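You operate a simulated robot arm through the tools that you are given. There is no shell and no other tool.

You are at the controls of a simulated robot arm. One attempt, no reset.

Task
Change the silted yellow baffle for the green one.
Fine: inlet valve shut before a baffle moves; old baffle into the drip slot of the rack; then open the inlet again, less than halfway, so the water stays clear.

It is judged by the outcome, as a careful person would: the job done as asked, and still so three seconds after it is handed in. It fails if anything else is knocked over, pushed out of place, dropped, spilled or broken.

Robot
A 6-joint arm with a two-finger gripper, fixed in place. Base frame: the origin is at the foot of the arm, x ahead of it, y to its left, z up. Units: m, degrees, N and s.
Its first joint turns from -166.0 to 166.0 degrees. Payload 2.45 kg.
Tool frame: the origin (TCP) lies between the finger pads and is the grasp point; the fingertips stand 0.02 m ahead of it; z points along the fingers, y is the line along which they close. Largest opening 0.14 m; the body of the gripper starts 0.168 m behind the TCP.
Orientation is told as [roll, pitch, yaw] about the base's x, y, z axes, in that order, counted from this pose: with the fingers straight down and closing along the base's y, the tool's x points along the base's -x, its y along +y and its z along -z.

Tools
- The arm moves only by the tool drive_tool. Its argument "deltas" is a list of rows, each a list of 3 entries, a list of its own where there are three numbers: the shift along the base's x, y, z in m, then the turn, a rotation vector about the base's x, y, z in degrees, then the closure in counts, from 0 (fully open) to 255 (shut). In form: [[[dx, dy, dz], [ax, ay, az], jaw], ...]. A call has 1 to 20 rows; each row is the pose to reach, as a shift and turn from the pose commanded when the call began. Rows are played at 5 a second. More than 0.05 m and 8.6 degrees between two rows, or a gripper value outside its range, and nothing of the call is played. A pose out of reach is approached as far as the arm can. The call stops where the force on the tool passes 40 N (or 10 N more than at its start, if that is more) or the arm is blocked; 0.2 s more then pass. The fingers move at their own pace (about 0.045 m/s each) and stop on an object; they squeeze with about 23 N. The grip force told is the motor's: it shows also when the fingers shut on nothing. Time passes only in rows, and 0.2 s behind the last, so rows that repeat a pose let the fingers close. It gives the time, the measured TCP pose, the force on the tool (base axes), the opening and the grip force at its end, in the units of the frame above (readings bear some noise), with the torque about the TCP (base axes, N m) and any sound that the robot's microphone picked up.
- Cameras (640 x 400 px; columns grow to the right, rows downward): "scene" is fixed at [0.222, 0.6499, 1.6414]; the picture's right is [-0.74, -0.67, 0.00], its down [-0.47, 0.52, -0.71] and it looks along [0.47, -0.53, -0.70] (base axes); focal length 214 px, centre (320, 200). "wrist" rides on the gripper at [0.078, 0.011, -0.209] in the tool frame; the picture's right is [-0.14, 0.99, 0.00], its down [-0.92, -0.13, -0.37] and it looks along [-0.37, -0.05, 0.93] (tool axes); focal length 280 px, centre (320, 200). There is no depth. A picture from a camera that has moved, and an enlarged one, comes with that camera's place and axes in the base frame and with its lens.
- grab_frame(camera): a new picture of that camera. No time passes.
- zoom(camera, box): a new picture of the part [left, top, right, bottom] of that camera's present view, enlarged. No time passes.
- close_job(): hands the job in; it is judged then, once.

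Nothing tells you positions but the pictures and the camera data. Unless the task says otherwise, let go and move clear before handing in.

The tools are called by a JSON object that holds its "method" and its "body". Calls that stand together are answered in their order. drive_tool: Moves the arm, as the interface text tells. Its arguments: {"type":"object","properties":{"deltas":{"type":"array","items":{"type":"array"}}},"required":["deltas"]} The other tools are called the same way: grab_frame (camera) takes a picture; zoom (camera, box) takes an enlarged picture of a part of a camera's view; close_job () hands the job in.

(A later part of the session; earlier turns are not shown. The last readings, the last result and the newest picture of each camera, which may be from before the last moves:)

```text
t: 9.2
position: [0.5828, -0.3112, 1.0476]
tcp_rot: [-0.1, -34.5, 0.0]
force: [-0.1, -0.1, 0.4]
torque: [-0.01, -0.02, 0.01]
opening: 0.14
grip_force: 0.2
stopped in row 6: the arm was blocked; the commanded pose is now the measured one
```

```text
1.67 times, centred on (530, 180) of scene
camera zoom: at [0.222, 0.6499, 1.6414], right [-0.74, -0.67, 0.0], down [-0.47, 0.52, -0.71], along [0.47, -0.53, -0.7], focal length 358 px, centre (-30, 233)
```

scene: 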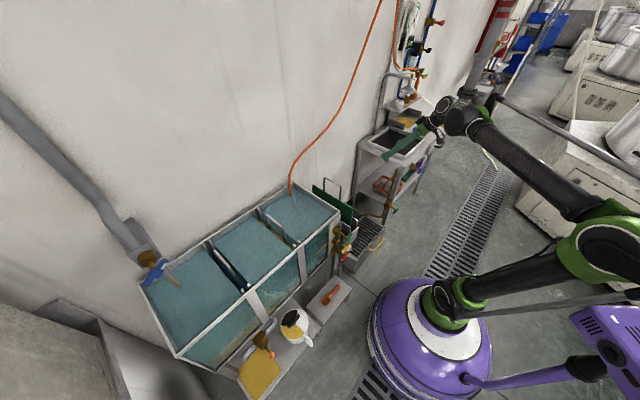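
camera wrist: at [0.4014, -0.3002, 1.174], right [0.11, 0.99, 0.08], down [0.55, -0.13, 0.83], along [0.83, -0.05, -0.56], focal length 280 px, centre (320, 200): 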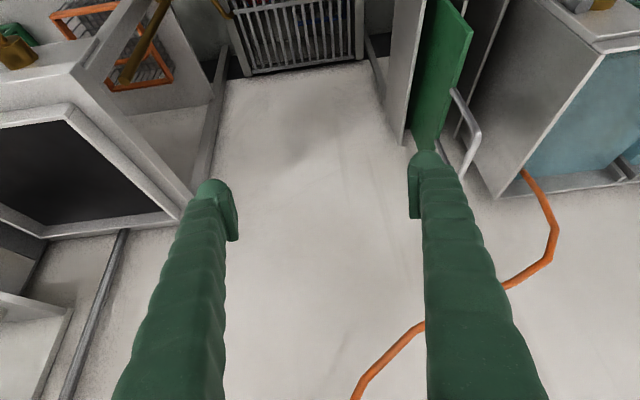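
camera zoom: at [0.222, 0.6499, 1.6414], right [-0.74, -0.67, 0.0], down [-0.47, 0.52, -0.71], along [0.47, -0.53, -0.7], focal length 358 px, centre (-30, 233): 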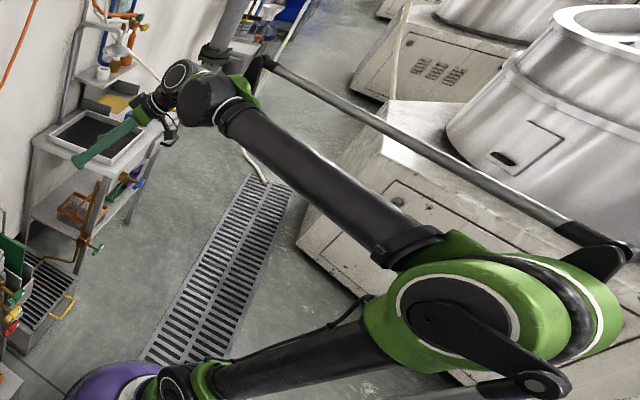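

The underside pipe looks like the drain of the three small taps. I'll go back over the rack upright and look straight down each slot at high zoom.

{"method": "drive_tool", "body": {"deltas": [[[0.01, 0.03, 0.02], [0, 5, 0], 0], [[0.03, 0.06, 0.04], [0, 10, 0], 0], [[0.06, 0.09, 0.06], [0, 15, 0], 0], [[0.09, 0.12, 0.07], [0, 20, 0], 0], [[0.12, 0.15, 0.08], [0, 25, 0], 0], [[0.15, 0.18, 0.08], [0, 30, 0], 0], [[0.18, 0.2, 0.08], [0, 34.5, 0], 0], [[0.2, 0.21, 0.08], [0, 34.5, 0], 0], [[0.215, 0.22, 0.08], [0, 34.5, 0], 0]]}}

{"method": "grab_frame", "body": {"camera": "wrist"}}

{"method": "zoom", "body": {"camera": "wrist", "box": [290, 0, 390, 62]}}

{"method": "zoom", "body": {"camera": "wrist", "box": [290, 50, 390, 112]}}

{"method": "zoom", "body": {"camera": "wrist", "box": [290, 100, 390, 162]}}

```text
t: 11.2
position: [0.797, -0.0916, 1.1256]
tcp_rot: [0.0, 0.0, 0.1]
force: [0.8, 0.2, -0.3]
torque: [0.02, -0.01, 0.02]
opening: 0.1401
grip_force: 0.1
```

```text
taken
camera wrist: at [0.7198, -0.08, 1.3339], right [0.14, 0.99, 0.0], down [0.92, -0.13, 0.37], along [0.37, -0.05, -0.93], focal length 280 px, centre (320, 200)
```

wrist: 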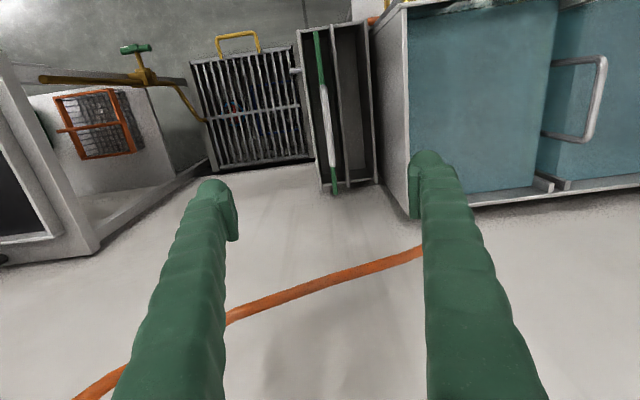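

```text
6.40 times, centred on (340, 31) of wrist
camera zoom: at [0.7198, -0.08, 1.3339], right [0.14, 0.99, 0.0], down [0.92, -0.13, 0.37], along [0.37, -0.05, -0.93], focal length 1794 px, centre (192, 1282)
```

zoom: 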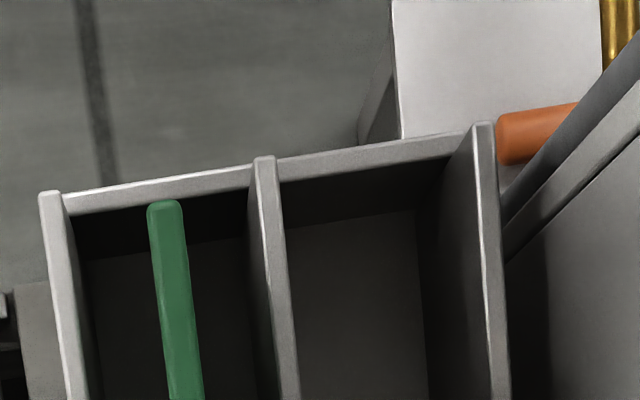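

```text
6.40 times, centred on (340, 81) of wrist
camera zoom: at [0.7198, -0.08, 1.3339], right [0.14, 0.99, 0.0], down [0.92, -0.13, 0.37], along [0.37, -0.05, -0.93], focal length 1794 px, centre (192, 962)
```

zoom: 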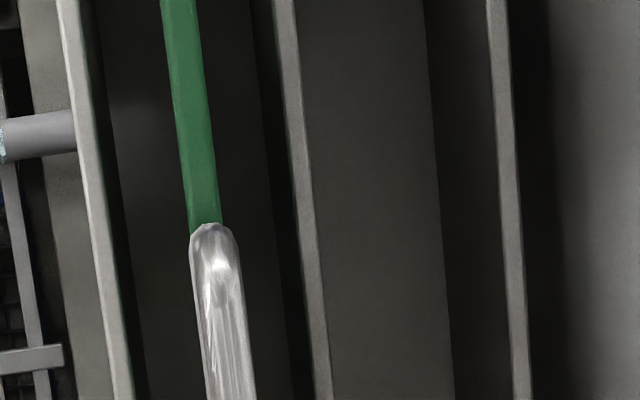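

```text
6.40 times, centred on (340, 131) of wrist
camera zoom: at [0.7198, -0.08, 1.3339], right [0.14, 0.99, 0.0], down [0.92, -0.13, 0.37], along [0.37, -0.05, -0.93], focal length 1794 px, centre (192, 642)
```

zoom: 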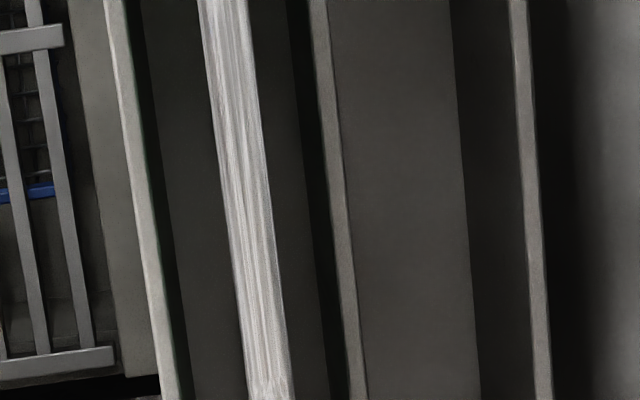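

Both slots have the same plain floor, and the wet pipe end is about 0.3 m below the rack. I'll retract toward the base with the tool down and look at the rack's front and underside.

{"method": "drive_tool", "body": {"deltas": [[[-0.04, -0.005, 0], [0, 0, 0], 0], [[-0.08, -0.01, 0], [0, 0, 0], 0], [[-0.12, -0.015, 0], [0, 0, 0], 0], [[-0.16, -0.02, 0], [0, 0, 0], 0], [[-0.2, -0.025, 0], [0, 0, 0], 0], [[-0.24, -0.03, 0], [0, 0, 0], 0], [[-0.28, -0.035, 0], [0, 0, 0], 0], [[-0.32, -0.04, 0], [0, 0, 0], 0], [[-0.35, -0.045, 0], [0, 0, 0], 0], [[-0.38, -0.05, 0], [0, 0, 0], 0], [[-0.4, -0.05, -0.03], [0, 0, 0], 0], [[-0.42, -0.05, -0.06], [0, 0, 0], 0]]}}

{"method": "grab_frame", "body": {"camera": "wrist"}}

{"method": "zoom", "body": {"camera": "scene", "box": [280, 0, 640, 400]}}

```text
t: 14.0
position: [0.4157, -0.1525, 1.0793]
tcp_rot: [0.1, -0.1, 0.3]
force: [0.1, 0.0, 0.5]
torque: [-0.01, -0.01, 0.02]
opening: 0.1397
grip_force: 0.0
stopped in row 12: the arm was blocked; the commanded pose is now the measured one
```

```text
taken
camera wrist: at [0.3368, -0.1415, 1.2877], right [0.13, 0.99, 0.0], down [0.92, -0.12, 0.37], along [0.37, -0.05, -0.93], focal length 280 px, centre (320, 200)
```

wrist: 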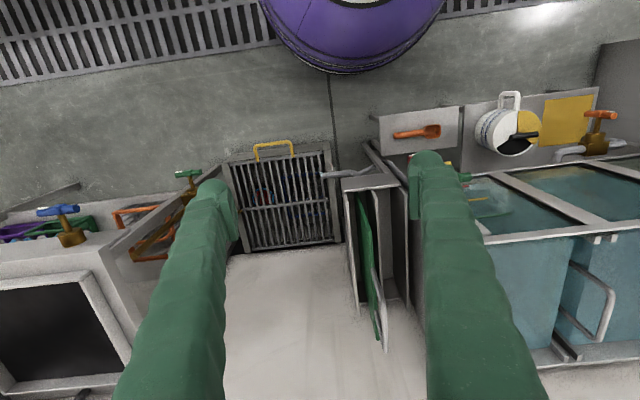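

```text
1.00 times, centred on (460, 200) of scene (not enlarged: the box is as wide or as high as the picture)
camera zoom: at [0.222, 0.6499, 1.6414], right [-0.74, -0.67, 0.0], down [-0.47, 0.52, -0.71], along [0.47, -0.53, -0.7], focal length 214 px, centre (180, 200)
```

zoom: 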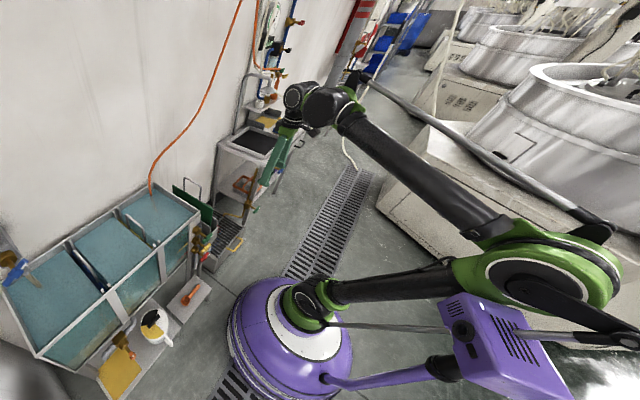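

The arm stops at this radius, but this view does show the drain pipe under the rack. I'll zoom on it.

{"method": "zoom", "body": {"camera": "wrist", "box": [300, 120, 430, 220]}}

{"method": "zoom", "body": {"camera": "wrist", "box": [320, 160, 400, 210]}}

{"method": "zoom", "body": {"camera": "wrist", "box": [330, 180, 430, 360]}}

{"method": "zoom", "body": {"camera": "wrist", "box": [370, 80, 640, 250]}}

```text
4.00 times, centred on (365, 170) of wrist
camera zoom: at [0.3368, -0.1415, 1.2877], right [0.13, 0.99, 0.0], down [0.92, -0.12, 0.37], along [0.37, -0.05, -0.93], focal length 1122 px, centre (140, 320)
```

zoom: 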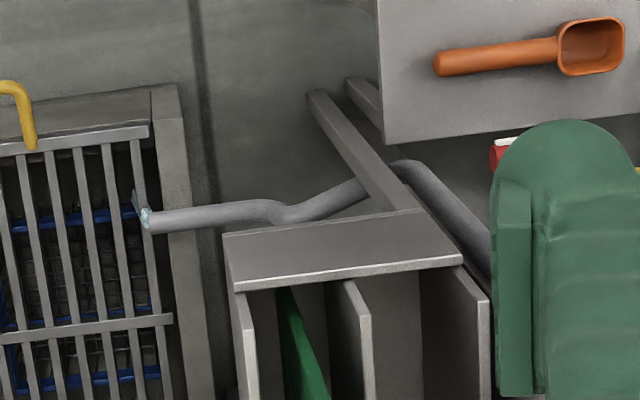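

```text
8.00 times, centred on (360, 185) of wrist
camera zoom: at [0.3368, -0.1415, 1.2877], right [0.13, 0.99, 0.0], down [0.92, -0.12, 0.37], along [0.37, -0.05, -0.93], focal length 2243 px, centre (0, 320)
```

zoom: 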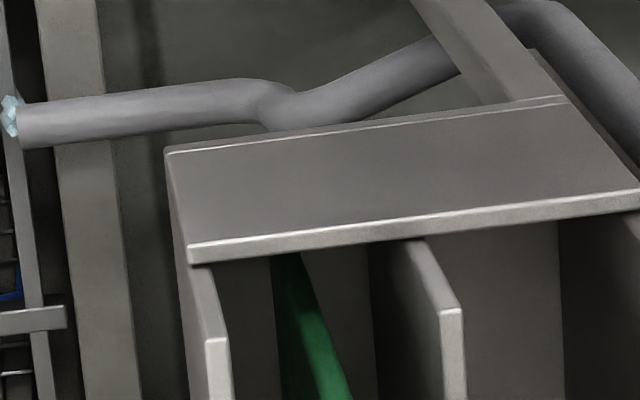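

```text
2.22 times, centred on (380, 270) of wrist
camera zoom: at [0.3368, -0.1415, 1.2877], right [0.13, 0.99, 0.0], down [0.92, -0.12, 0.37], along [0.37, -0.05, -0.93], focal length 623 px, centre (187, 44)
```

zoom: 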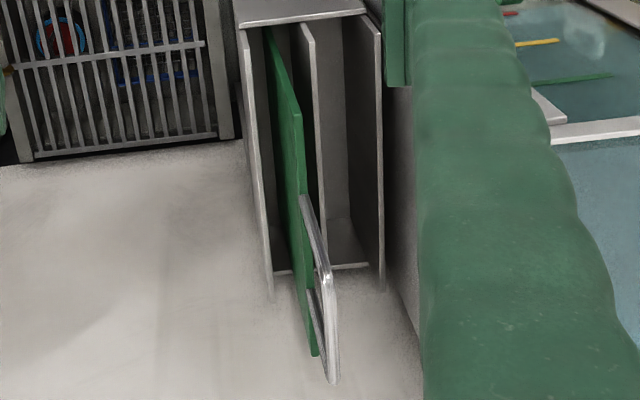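

```text
2.35 times, centred on (505, 165) of wrist
camera zoom: at [0.3368, -0.1415, 1.2877], right [0.13, 0.99, 0.0], down [0.92, -0.12, 0.37], along [0.37, -0.05, -0.93], focal length 660 px, centre (-115, 282)
```

zoom: 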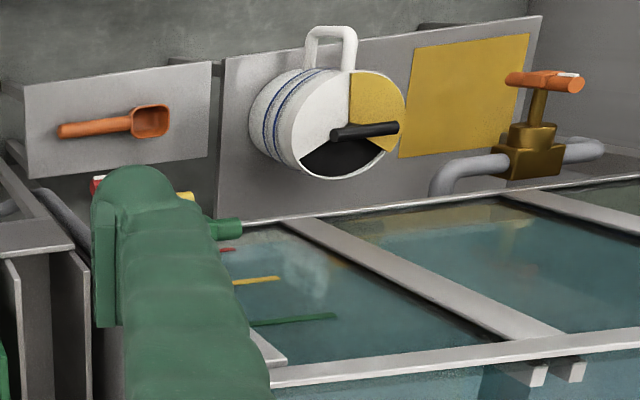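

That pipe is just the drain of the tap manifold, so it says nothing about the slots. The empty slot beside the tank is the likely drip slot, and I'll check again when green is out. Now I'll swing left to look closely at the blue inlet valve.

{"method": "drive_tool", "body": {"deltas": [[[0.03, 0.02, 0.03], [0, 0, 0], 0], [[0.05, 0.05, 0.06], [0, -3, 0], 0], [[0.07, 0.085, 0.085], [0, -7, 0], 0], [[0.08, 0.12, 0.11], [0, -11, 0], 0], [[0.09, 0.16, 0.13], [0, -15, 0], 0], [[0.09, 0.2, 0.15], [0, -19, 0], 0], [[0.09, 0.24, 0.16], [0, -23, 0], 0], [[0.09, 0.28, 0.17], [0, -27, 0], 0], [[0.09, 0.32, 0.17], [0, -31, 0], 0], [[0.08, 0.36, 0.17], [0, -35, 0], 0], [[0.07, 0.4, 0.17], [0, -39, 0], 0], [[0.06, 0.44, 0.17], [0, -43, 0], 0], [[0.05, 0.48, 0.17], [0, -47, 0], 0], [[0.04, 0.52, 0.17], [0, -51, 0], 0], [[0.03, 0.56, 0.17], [0, -55, 0], 0], [[0.02, 0.6, 0.17], [0, -59, 0], 0], [[0.02, 0.64, 0.16], [0, -63, 0], 0], [[0.02, 0.68, 0.14], [0, -67, 0], 0]]}}

{"method": "grab_frame", "body": {"camera": "wrist"}}

{"method": "grab_frame", "body": {"camera": "scene"}}

```text
t: 17.8
position: [0.4342, 0.528, 1.2198]
tcp_rot: [-0.4, -67.1, 0.4]
force: [-0.3, 0.6, -1.1]
torque: [0.01, 0.0, 0.08]
opening: 0.14
grip_force: 0.0
```

```text
taken
camera wrist: at [0.2116, 0.5389, 1.2274], right [0.05, 0.99, 0.12], down [0.02, -0.13, 0.99], along [1.0, -0.05, -0.02], focal length 280 px, centre (320, 200)
```

wrist: 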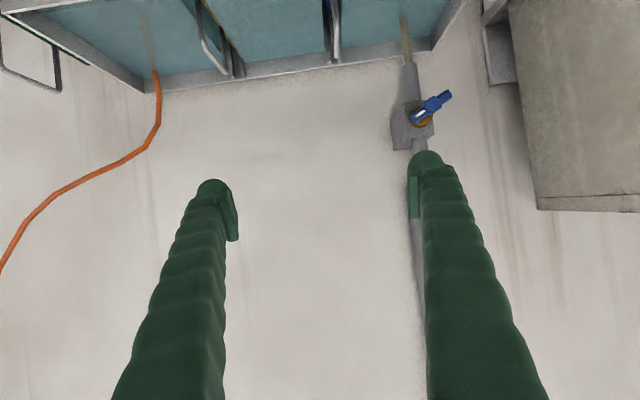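

```text
taken
```

scene: 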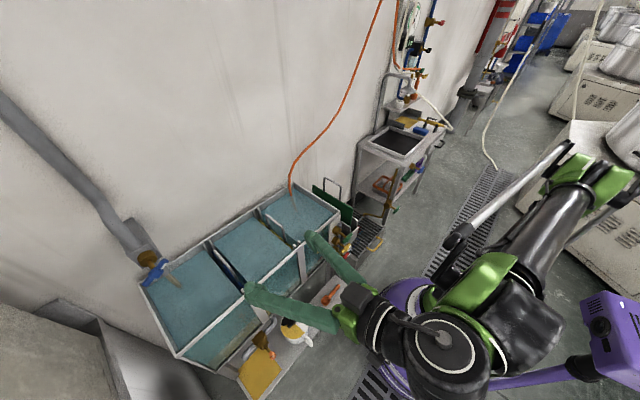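

Seen upside-down from here, the inlet pipe runs vertically with a stream below it. The handle sits about 30 degrees off crosswise, so it looks partly open. I'll zoom in.

{"method": "zoom", "body": {"camera": "wrist", "box": [370, 0, 490, 160]}}

{"method": "zoom", "body": {"camera": "wrist", "box": [390, 75, 470, 125]}}

{"method": "zoom", "body": {"camera": "wrist", "box": [110, 0, 250, 90]}}

{"method": "zoom", "body": {"camera": "scene", "box": [130, 230, 210, 300]}}

```text
2.50 times, centred on (430, 80) of wrist
camera zoom: at [0.2116, 0.5389, 1.2274], right [0.05, 0.99, 0.12], down [0.02, -0.13, 0.99], along [1.0, -0.05, -0.02], focal length 701 px, centre (45, 500)
```

zoom: 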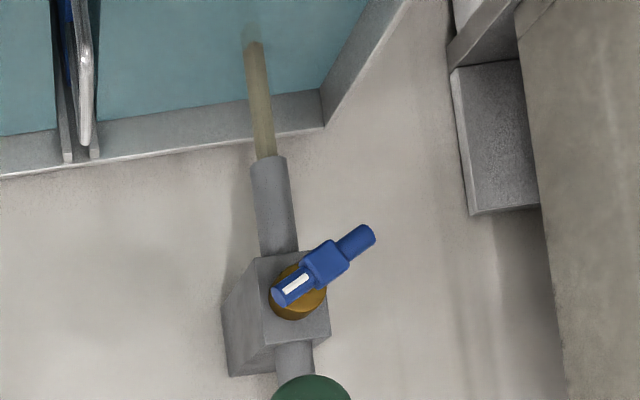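

```text
8.00 times, centred on (430, 100) of wrist
camera zoom: at [0.2116, 0.5389, 1.2274], right [0.05, 0.99, 0.12], down [0.02, -0.13, 0.99], along [1.0, -0.05, -0.02], focal length 2243 px, centre (-560, 1000)
```

zoom: 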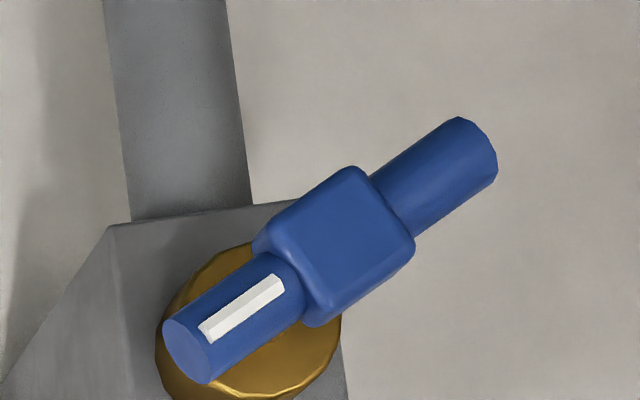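

```text
4.44 times, centred on (180, 45) of wrist
camera zoom: at [0.2116, 0.5389, 1.2274], right [0.05, 0.99, 0.12], down [0.02, -0.13, 0.99], along [1.0, -0.05, -0.02], focal length 1246 px, centre (942, 889)
```

zoom: 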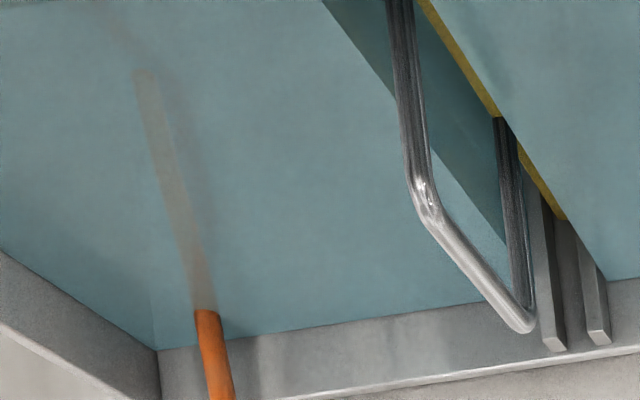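

```text
5.71 times, centred on (170, 265) of scene
camera zoom: at [0.222, 0.6499, 1.6414], right [-0.74, -0.67, 0.0], down [-0.47, 0.52, -0.71], along [0.47, -0.53, -0.7], focal length 1226 px, centre (1177, -171)
```

zoom: 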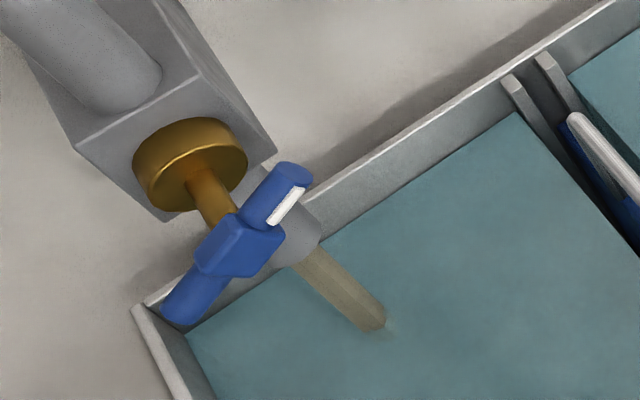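

The valve stem points at the robot and a muddy stream falls from the spout, so blue is the inlet and it is open. The orange hose is only submerged. A tall cabinet stands close by on the left, so I'll measure it before bringing the wrist in.

{"method": "zoom", "body": {"camera": "scene", "box": [0, 260, 224, 400]}}

{"method": "zoom", "body": {"camera": "wrist", "box": [440, 0, 640, 240]}}

```text
2.86 times, centred on (112, 330) of scene
camera zoom: at [0.222, 0.6499, 1.6414], right [-0.74, -0.67, 0.0], down [-0.47, 0.52, -0.71], along [0.47, -0.53, -0.7], focal length 613 px, centre (914, -171)
```

zoom: 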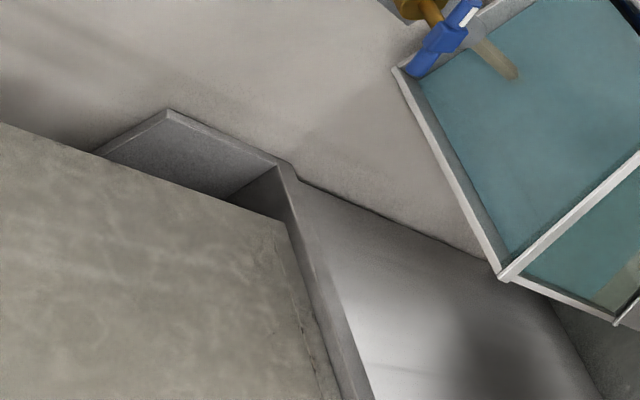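

```text
1.67 times, centred on (540, 120) of wrist
camera zoom: at [0.2116, 0.5389, 1.2274], right [0.05, 0.99, 0.12], down [0.02, -0.13, 0.99], along [1.0, -0.05, -0.02], focal length 467 px, centre (-47, 333)
```

zoom: 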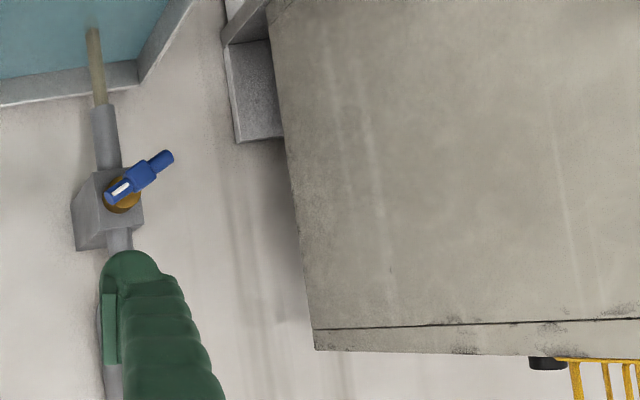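

The cabinet's near face is at about y = 0.97, which leaves room for the gripper at y = 0.75. I'll point the tool horizontally at the wall and come to a standoff in front of the blue handle.

{"method": "drive_tool", "body": {"deltas": [[[0.015, 0.03, -0.02], [0, -3, 0], 0], [[0.03, 0.06, -0.04], [0, -6, 0], 0], [[0.05, 0.09, -0.06], [0, -9, 0], 0], [[0.07, 0.12, -0.08], [0, -12, 0], 0], [[0.09, 0.15, -0.1], [0, -15, 0], 0], [[0.11, 0.18, -0.12], [0, -18, 0], 0], [[0.13, 0.205, -0.145], [0, -21, 0], 0], [[0.136, 0.221, -0.16], [0, -23, 0], 0]]}}

{"method": "grab_frame", "body": {"camera": "wrist"}}

{"method": "grab_frame", "body": {"camera": "scene"}}

```text
t: 19.6
position: [0.5701, 0.7449, 1.0596]
tcp_rot: [-115.4, -89.7, 115.5]
force: [0.3, -0.6, -0.6]
torque: [-0.03, -0.02, 0.05]
opening: 0.1402
grip_force: 0.1
```

```text
taken
camera wrist: at [0.3609, 0.7564, 0.9794], right [0.0, 0.99, 0.13], down [-0.37, -0.12, 0.92], along [0.93, -0.05, 0.37], focal length 280 px, centre (320, 200)
```

wrist: 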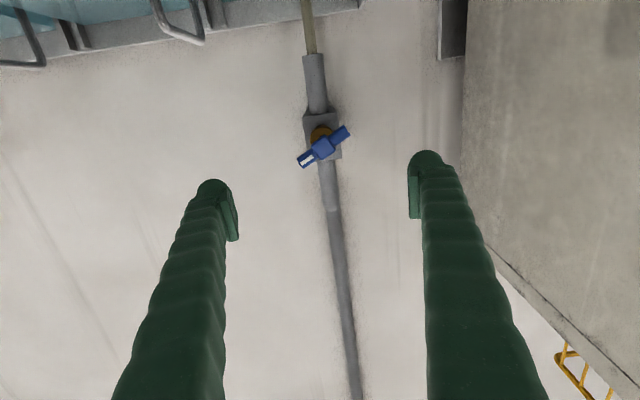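

```text
taken
```

scene: 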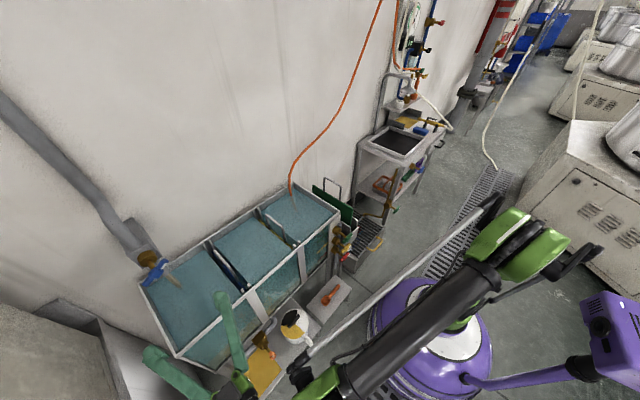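

The tool is now horizontal in front of the handle, with the hub at about (0.765, 0.748, 1.060). I'll zoom to measure the handle's angle and centre precisely.

{"method": "zoom", "body": {"camera": "wrist", "box": [284, 110, 364, 180]}}

{"method": "zoom", "body": {"camera": "scene", "box": [130, 240, 194, 290]}}

```text
5.71 times, centred on (324, 145) of wrist
camera zoom: at [0.3609, 0.7564, 0.9794], right [0.0, 0.99, 0.13], down [-0.37, -0.12, 0.92], along [0.93, -0.05, 0.37], focal length 1602 px, centre (297, 514)
```

zoom: 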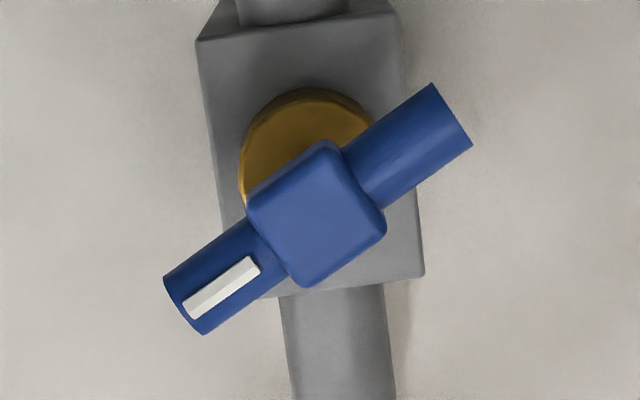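

```text
8.00 times, centred on (162, 265) of scene
camera zoom: at [0.222, 0.6499, 1.6414], right [-0.74, -0.67, 0.0], down [-0.47, 0.52, -0.71], along [0.47, -0.53, -0.7], focal length 1716 px, centre (1584, -320)
```

zoom: 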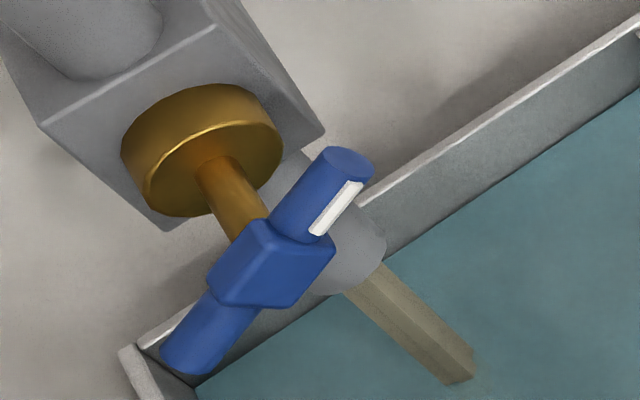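

The handle is tilted 27° from crosswise, centred at (y 0.750, z 1.060). I'll roll the gripper about 62.7° so the fingers close across the bar.

{"method": "drive_tool", "body": {"deltas": [[[0, 0, 0], [7.8, 0, 0], 0], [[0, 0, 0], [15.6, 0, 0], 0], [[0, 0, 0], [23.4, 0, 0], 0], [[0, 0, 0], [31.2, 0, 0], 0], [[0, 0, 0], [39, 0, 0], 0], [[0, 0, 0], [46.8, 0, 0], 0], [[0, 0, 0], [54.6, 0, 0], 0], [[0, 0, 0], [62.7, 0, 0], 0], [[0, 0, 0], [62.7, 0, 0], 0], [[0, 0, 0], [62.7, 0, 0], 0]]}}

{"method": "grab_frame", "body": {"camera": "wrist"}}

{"method": "grab_frame", "body": {"camera": "scene"}}

```text
t: 21.8
position: [0.5681, 0.7481, 1.0587]
tcp_rot: [90.1, -27.5, -90.2]
force: [-0.1, 0.6, 0.0]
torque: [0.01, 0.0, 0.03]
opening: 0.1399
grip_force: 0.1
```

```text
taken
camera wrist: at [0.3598, 0.8236, 1.0306], right [0.0, 0.34, 0.94], down [-0.37, -0.88, 0.31], along [0.93, -0.35, 0.12], focal length 280 px, centre (320, 200)
```

wrist: 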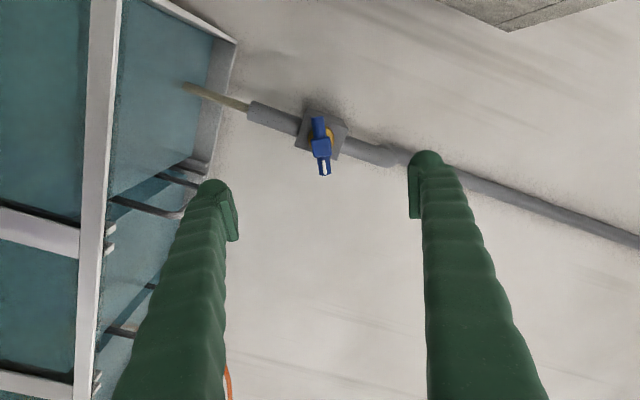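

```text
taken
```

scene: 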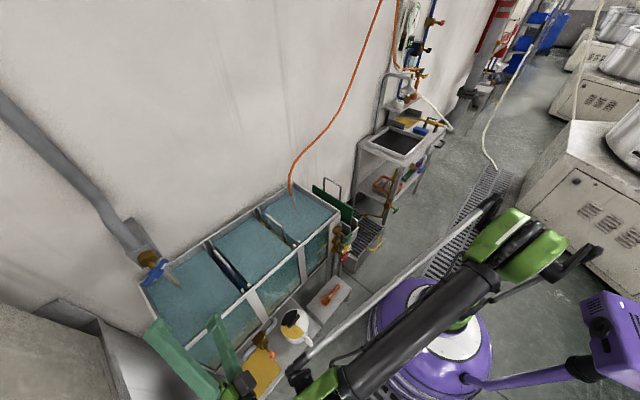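

The fingers now straddle the handle's line. I'll move straight in to x ≈ 0.77 with the jaws open, then check before closing.

{"method": "drive_tool", "body": {"deltas": [[[0.04, 0.001, 0.001], [0, 0, 0], 0], [[0.08, 0.002, 0.001], [0, 0, 0], 0], [[0.12, 0.002, 0.001], [0, 0, 0], 0], [[0.16, 0.002, 0.001], [0, 0, 0], 0], [[0.185, 0.002, 0.001], [0, 0, 0], 0], [[0.2, 0.002, 0.001], [0, 0, 0], 0], [[0.2, 0.002, 0.001], [0, 0, 0], 0]]}}

{"method": "grab_frame", "body": {"camera": "wrist"}}

{"method": "zoom", "body": {"camera": "wrist", "box": [220, 100, 420, 225]}}

{"method": "zoom", "body": {"camera": "scene", "box": [120, 230, 220, 300]}}

```text
t: 23.4
position: [0.7657, 0.7527, 1.0603]
tcp_rot: [90.0, -27.4, -90.1]
force: [0.2, 0.4, -0.1]
torque: [0.01, -0.03, -0.01]
opening: 0.1401
grip_force: 0.0
```

```text
taken
camera wrist: at [0.5578, 0.828, 1.0331], right [0.0, 0.34, 0.94], down [-0.37, -0.88, 0.31], along [0.93, -0.35, 0.12], focal length 280 px, centre (320, 200)
```

wrist: 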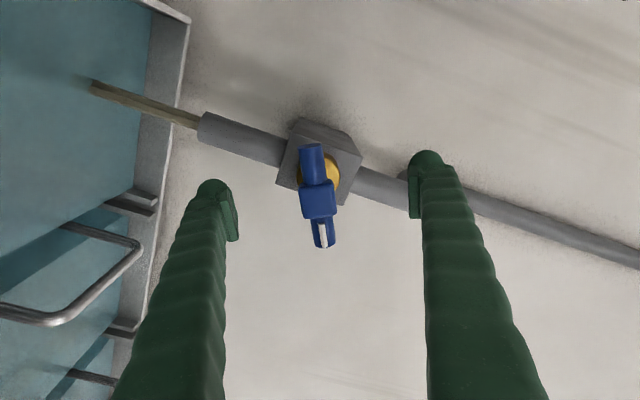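

```text
3.20 times, centred on (320, 162) of wrist
camera zoom: at [0.5578, 0.828, 1.0331], right [0.0, 0.34, 0.94], down [-0.37, -0.88, 0.31], along [0.93, -0.35, 0.12], focal length 897 px, centre (320, 320)
```

zoom: 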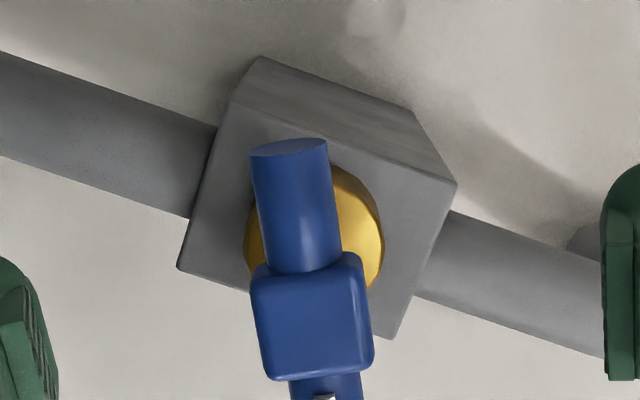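

```text
5.71 times, centred on (170, 265) of scene
camera zoom: at [0.222, 0.6499, 1.6414], right [-0.74, -0.67, 0.0], down [-0.47, 0.52, -0.71], along [0.47, -0.53, -0.7], focal length 1226 px, centre (1177, -171)
```

zoom: 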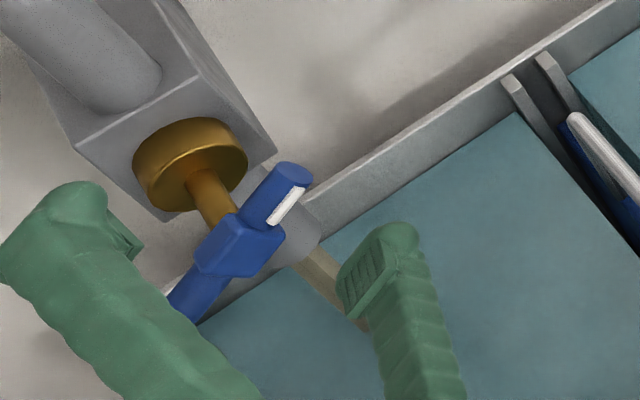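

The hub sits right between the pads. Closing on it now.

{"method": "drive_tool", "body": {"deltas": [[[0, 0, 0], [0, 0, 0], 255], [[0, 0, 0], [0, 0, 0], 255], [[0, 0, 0], [0, 0, 0], 255], [[0, 0, 0], [0, 0, 0], 255], [[0, 0, 0], [0, 0, 0], 255], [[0, 0, 0], [0, 0, 0], 255], [[0, 0, 0], [0, 0, 0], 255], [[0, 0, 0], [0, 0, 0], 255], [[0, 0, 0], [0, 0, 0], 255]]}}

{"method": "zoom", "body": {"camera": "wrist", "box": [220, 100, 420, 225]}}

{"method": "zoom", "body": {"camera": "scene", "box": [120, 230, 220, 300]}}

```text
t: 25.4
position: [0.7663, 0.7528, 1.0597]
tcp_rot: [89.9, -27.5, -90.1]
force: [-12.8, -18.2, -33.4]
torque: [0.07, 0.13, 0.03]
opening: 0.0147
grip_force: 41.0
```

```text
3.20 times, centred on (320, 162) of wrist
camera zoom: at [0.5581, 0.8276, 1.0318], right [0.0, 0.34, 0.94], down [-0.37, -0.88, 0.31], along [0.93, -0.35, 0.12], focal length 897 px, centre (320, 320)
```

zoom: 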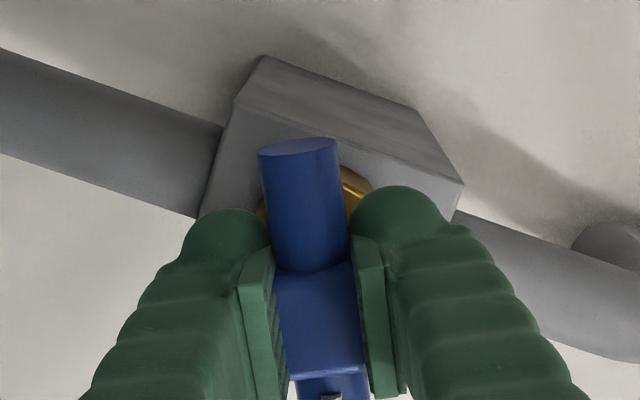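

```text
5.71 times, centred on (170, 265) of scene
camera zoom: at [0.222, 0.6499, 1.6414], right [-0.74, -0.67, 0.0], down [-0.47, 0.52, -0.71], along [0.47, -0.53, -0.7], focal length 1226 px, centre (1177, -171)
```

zoom: 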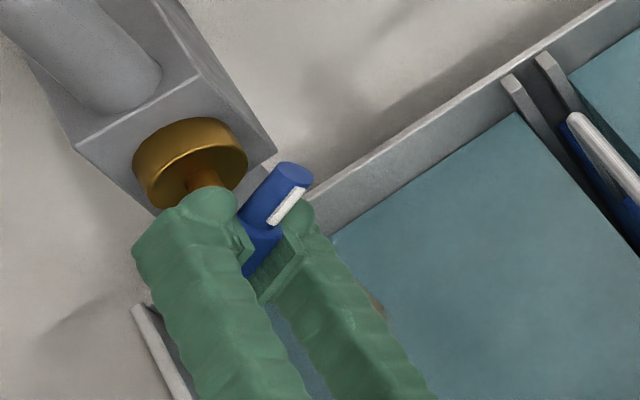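

The hub is gripped, but about 38 N of side load along the closing axis tells me I'm slightly off centre. I'll ease the tool over by a couple of millimetres.

{"method": "drive_tool", "body": {"deltas": [[[0, -0.0005, -0.001], [0, 0, 0], 255], [[0, -0.001, -0.002], [0, 0, 0], 255], [[0, -0.001, -0.002], [0, 0, 0], 255]]}}

```text
t: 26.2
position: [0.7669, 0.7528, 1.0593]
tcp_rot: [90.1, -27.5, -90.0]
force: [-7.1, 2.9, -11.5]
torque: [0.01, 0.04, 0.09]
opening: 0.0145
grip_force: 40.8
```

The side load has dropped to about 13 N. Next I'll turn the handle clockwise as seen from the robot, which is +x rotation toward crosswise, in small steps.

{"method": "drive_tool", "body": {"deltas": [[[0, 0, -0.0005], [3, 0, 0], 255], [[0, 0, -0.0005], [6, 0, 0], 255], [[0, 0, -0.0005], [9, 0, 0], 255], [[0, 0, -0.0005], [9, 0, 0], 255]]}}

{"method": "zoom", "body": {"camera": "scene", "box": [120, 230, 220, 300]}}

{"method": "grab_frame", "body": {"camera": "wrist"}}

```text
t: 27.2
position: [0.7656, 0.7511, 1.0591]
tcp_rot: [90.2, -18.6, -89.9]
force: [-9.4, 22.5, 20.2]
torque: [-0.03, -0.04, 0.11]
opening: 0.0145
grip_force: 41.3
```

```text
5.71 times, centred on (170, 265) of scene
camera zoom: at [0.222, 0.6499, 1.6414], right [-0.74, -0.67, 0.0], down [-0.47, 0.52, -0.71], along [0.47, -0.53, -0.7], focal length 1226 px, centre (1177, -171)
```

zoom: 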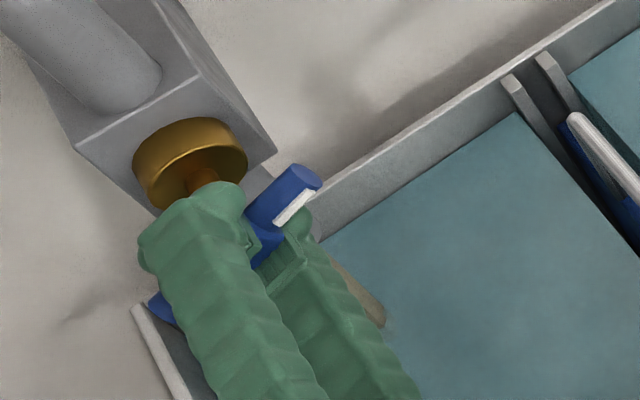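

```text
taken
camera wrist: at [0.558, 0.8299, 1.0431], right [0.0, 0.18, 0.98], down [-0.37, -0.91, 0.17], along [0.93, -0.36, 0.07], focal length 280 px, centre (320, 200)
```

wrist: 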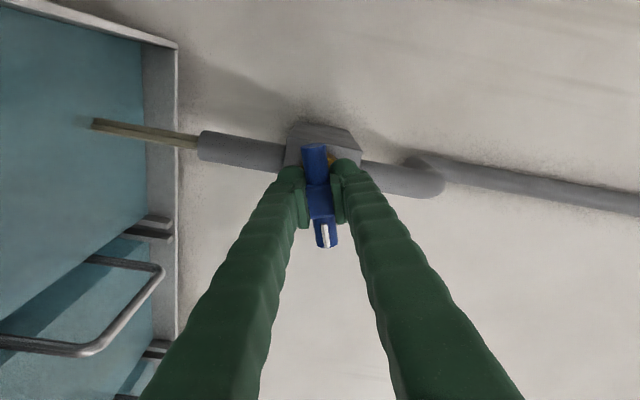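

The handle follows. I'll continue turning while easing the position to relieve the side load.

{"method": "drive_tool", "body": {"deltas": [[[-0.0005, 0.0015, 0.001], [0, 0, 0], 255], [[-0.0005, 0.0015, 0.001], [3, 0, 0], 255], [[-0.0005, 0.0015, 0.001], [6, 0, 0], 255], [[-0.0005, 0.0015, 0.001], [9, 0, 0], 255], [[-0.0005, 0.0015, 0.001], [9, 0, 0], 255]]}}

{"method": "grab_frame", "body": {"camera": "wrist"}}

{"method": "zoom", "body": {"camera": "scene", "box": [120, 230, 220, 300]}}

```text
t: 28.4
position: [0.767, 0.7518, 1.0604]
tcp_rot: [90.0, -9.5, -90.1]
force: [-23.4, 8.4, 9.0]
torque: [-0.05, -0.03, 0.04]
opening: 0.0146
grip_force: 40.9
```

```text
taken
camera wrist: at [0.5583, 0.8318, 1.056], right [0.0, 0.03, 1.0], down [-0.37, -0.93, 0.03], along [0.93, -0.37, 0.01], focal length 280 px, centre (320, 200)
```

wrist: 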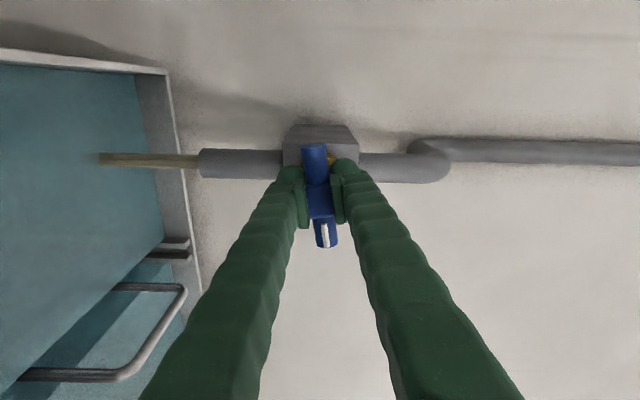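

```text
5.71 times, centred on (170, 265) of scene
camera zoom: at [0.222, 0.6499, 1.6414], right [-0.74, -0.67, 0.0], down [-0.47, 0.52, -0.71], along [0.47, -0.53, -0.7], focal length 1226 px, centre (1177, -171)
```

zoom: 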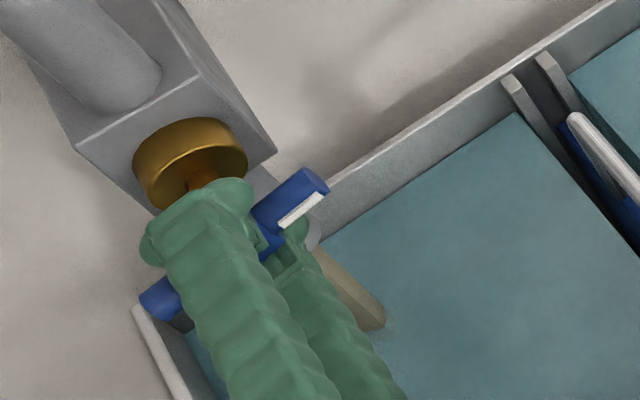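

Eighteen degrees are done and the stream is still running. I'll measure it more closely before continuing.

{"method": "zoom", "body": {"camera": "wrist", "box": [80, 130, 240, 200]}}

{"method": "drive_tool", "body": {"deltas": [[[-0.001, 0.0005, 0.0005], [0, 0, 0], 255], [[-0.001, 0.0005, 0.0005], [2, 0, 0], 255], [[-0.001, 0.0005, 0.0005], [4, 0, 0], 255], [[-0.001, 0.0005, 0.0005], [6, 0, 0], 255], [[-0.001, 0.0005, 0.0005], [6, 0, 0], 255]]}}

{"method": "zoom", "body": {"camera": "wrist", "box": [80, 130, 240, 200]}}

{"method": "zoom", "body": {"camera": "scene", "box": [120, 230, 220, 300]}}

```text
4.00 times, centred on (160, 165) of wrist
camera zoom: at [0.5583, 0.8318, 1.056], right [0.0, 0.03, 1.0], down [-0.37, -0.93, 0.03], along [0.93, -0.37, 0.01], focal length 1122 px, centre (960, 340)
```

zoom: 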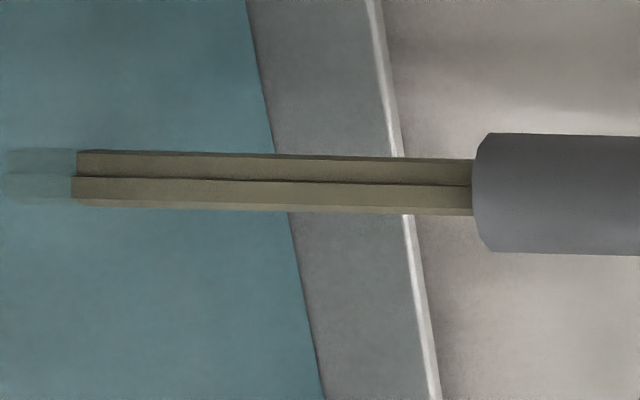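

```text
t: 29.6
position: [0.7662, 0.7511, 1.0599]
tcp_rot: [88.4, -6.6, -89.7]
force: [-3.6, 21.6, 29.9]
torque: [-0.09, -0.08, -0.05]
opening: 0.0144
grip_force: 40.6
out of reach, approached as far as the arm can: row 4, 5
```

```text
4.00 times, centred on (160, 165) of wrist
camera zoom: at [0.5585, 0.8311, 1.0663], right [0.03, -0.02, 1.0], down [-0.37, -0.93, -0.01], along [0.93, -0.37, -0.03], focal length 1122 px, centre (960, 340)
```

zoom: 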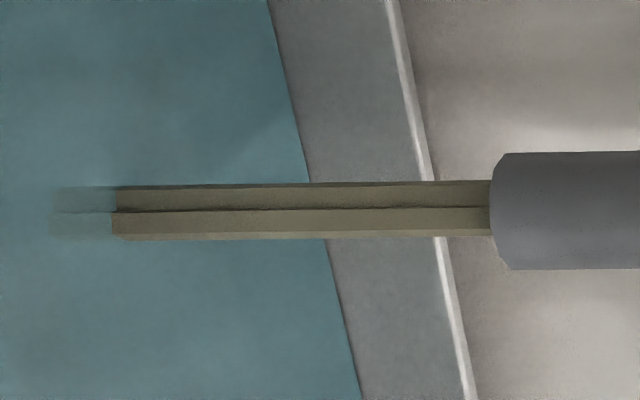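

```text
5.71 times, centred on (170, 265) of scene
camera zoom: at [0.222, 0.6499, 1.6414], right [-0.74, -0.67, 0.0], down [-0.47, 0.52, -0.71], along [0.47, -0.53, -0.7], focal length 1226 px, centre (1177, -171)
```

zoom: 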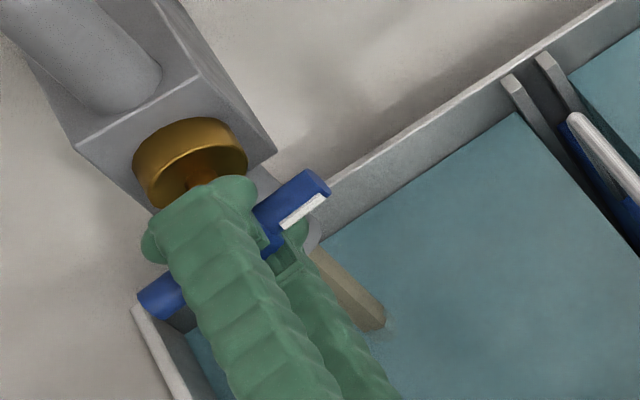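

The wrist has run out of roll at about 84°, so the valve isn't fully turned yet. I'll release, back out, and regrip with the tool rolled the other way around.

{"method": "drive_tool", "body": {"deltas": [[[0, 0, 0], [0, 0, 0], 200], [[0, 0, 0], [0, 0, 0], 100], [[0, 0, 0], [0, 0, 0], 0], [[0, 0, 0], [0, 0, 0], 0], [[0, 0, 0], [0, 0, 0], 0], [[0, 0, 0], [0, 0, 0], 0], [[0, 0, 0], [0, 0, 0], 0]]}}

{"method": "grab_frame", "body": {"camera": "wrist"}}

{"method": "zoom", "body": {"camera": "scene", "box": [120, 230, 220, 300]}}

```text
t: 31.2
position: [0.769, 0.7511, 1.0582]
tcp_rot: [88.3, -6.7, -89.8]
force: [-0.1, -0.4, 0.6]
torque: [-0.03, -0.01, 0.05]
opening: 0.14
grip_force: 0.1
```

```text
taken
camera wrist: at [0.5596, 0.8309, 1.0654], right [0.03, -0.02, 1.0], down [-0.37, -0.93, -0.01], along [0.93, -0.37, -0.04], focal length 280 px, centre (320, 200)
```

wrist: 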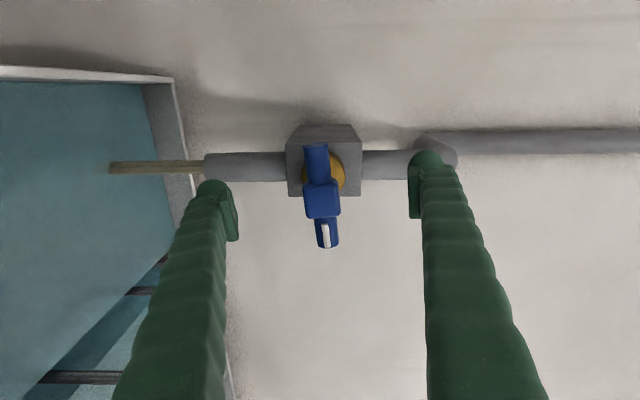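

```text
5.71 times, centred on (170, 265) of scene
camera zoom: at [0.222, 0.6499, 1.6414], right [-0.74, -0.67, 0.0], down [-0.47, 0.52, -0.71], along [0.47, -0.53, -0.7], focal length 1226 px, centre (1177, -171)
```

zoom: 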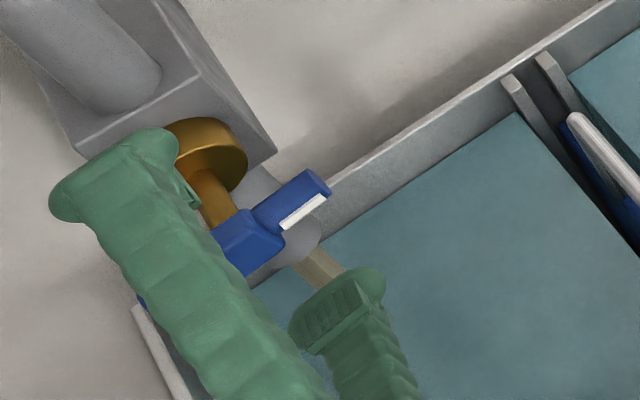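

The stream looks slightly thinner and the handle stayed put. I'm backing out and rolling the tool around.

{"method": "drive_tool", "body": {"deltas": [[[-0.04, 0, 0], [0, 0, 0], 0], [[-0.08, 0, 0], [0, 0, 0], 0], [[-0.12, 0, 0], [0, 0, 0], 0], [[-0.16, 0, 0], [0, 0, 0], 0], [[-0.2, 0, 0], [0, 0, 0], 0], [[-0.2, 0, 0], [-8, 0, 0], 0], [[-0.2, 0, 0], [-16, 0, 0], 0], [[-0.2, 0, 0], [-24, 0, 0], 0], [[-0.2, 0, 0], [-32, 0, 0], 0], [[-0.2, 0, 0], [-40, 0, 0], 0], [[-0.2, 0, 0], [-48, 0, 0], 0], [[-0.2, 0, 0], [-56, 0, 0], 0], [[-0.2, 0, 0], [-64, 0, 0], 0], [[-0.2, 0, 0], [-72, 0, 0], 0], [[-0.2, 0, 0], [-80, 0, 0], 0], [[-0.2, 0, 0], [-86, 0, 0], 0], [[-0.2, 0, 0], [-86, 0, 0], 0]]}}

{"method": "grab_frame", "body": {"camera": "wrist"}}

```text
t: 34.8
position: [0.5671, 0.7505, 1.0586]
tcp_rot: [-86.3, -87.3, 84.8]
force: [-0.9, -0.3, 0.1]
torque: [0.01, -0.01, -0.03]
opening: 0.1399
grip_force: 0.1
```

```text
taken
camera wrist: at [0.3587, 0.7654, 0.9793], right [0.03, 1.0, 0.09], down [-0.37, -0.07, 0.93], along [0.93, -0.06, 0.36], focal length 280 px, centre (320, 200)
```

wrist: 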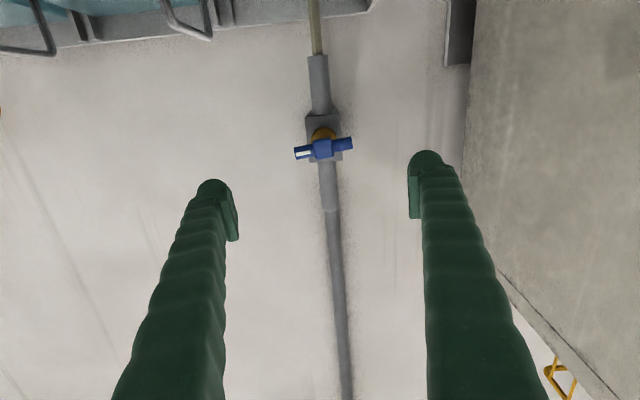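

The tool is now near the midpoint of its roll, with a slight yaw error of about -1.7° that I'll correct. I'll check the handle angle and the stream from here.

{"method": "zoom", "body": {"camera": "wrist", "box": [284, 110, 364, 180]}}

{"method": "zoom", "body": {"camera": "wrist", "box": [290, 0, 350, 70]}}

{"method": "drive_tool", "body": {"deltas": [[[0, 0, 0], [0, 0, 1.7], 0], [[0, 0, 0], [0, 0, 1.7], 0]]}}

{"method": "grab_frame", "body": {"camera": "wrist"}}

```text
5.71 times, centred on (324, 145) of wrist
camera zoom: at [0.3587, 0.7654, 0.9793], right [0.03, 1.0, 0.09], down [-0.37, -0.07, 0.93], along [0.93, -0.06, 0.36], focal length 1602 px, centre (297, 514)
```

zoom: 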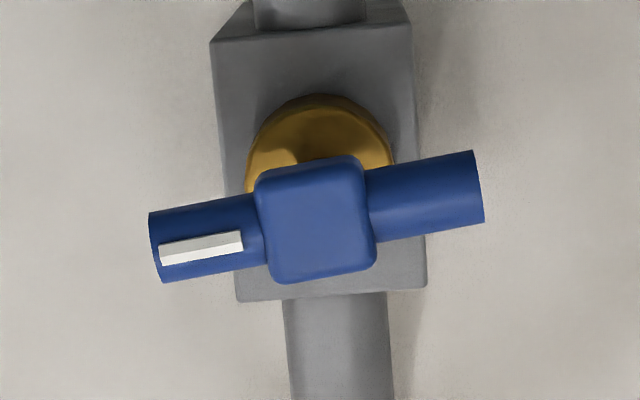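

```text
5.71 times, centred on (320, 35) of wrist
camera zoom: at [0.3587, 0.7654, 0.9793], right [0.03, 1.0, 0.09], down [-0.37, -0.07, 0.93], along [0.93, -0.06, 0.36], focal length 1602 px, centre (320, 1143)
```

zoom: 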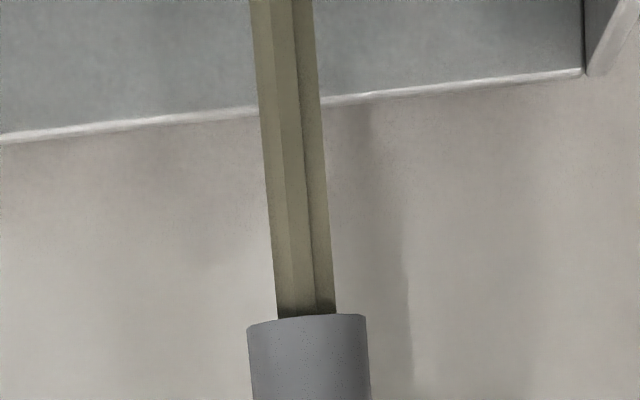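

```text
t: 35.4
position: [0.5679, 0.7508, 1.059]
tcp_rot: [-86.1, -87.4, 86.1]
force: [0.3, 0.4, 0.0]
torque: [-0.01, -0.02, -0.02]
opening: 0.1399
grip_force: 0.0
```

```text
taken
camera wrist: at [0.3587, 0.7596, 0.9795], right [0.0, 1.0, 0.09], down [-0.37, -0.09, 0.93], along [0.93, -0.03, 0.36], focal length 280 px, centre (320, 200)
```

wrist: 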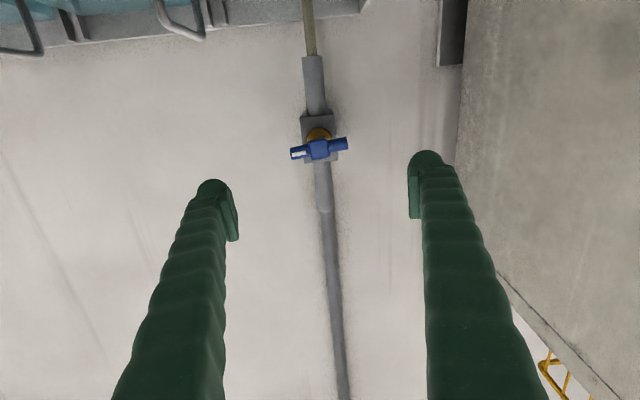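

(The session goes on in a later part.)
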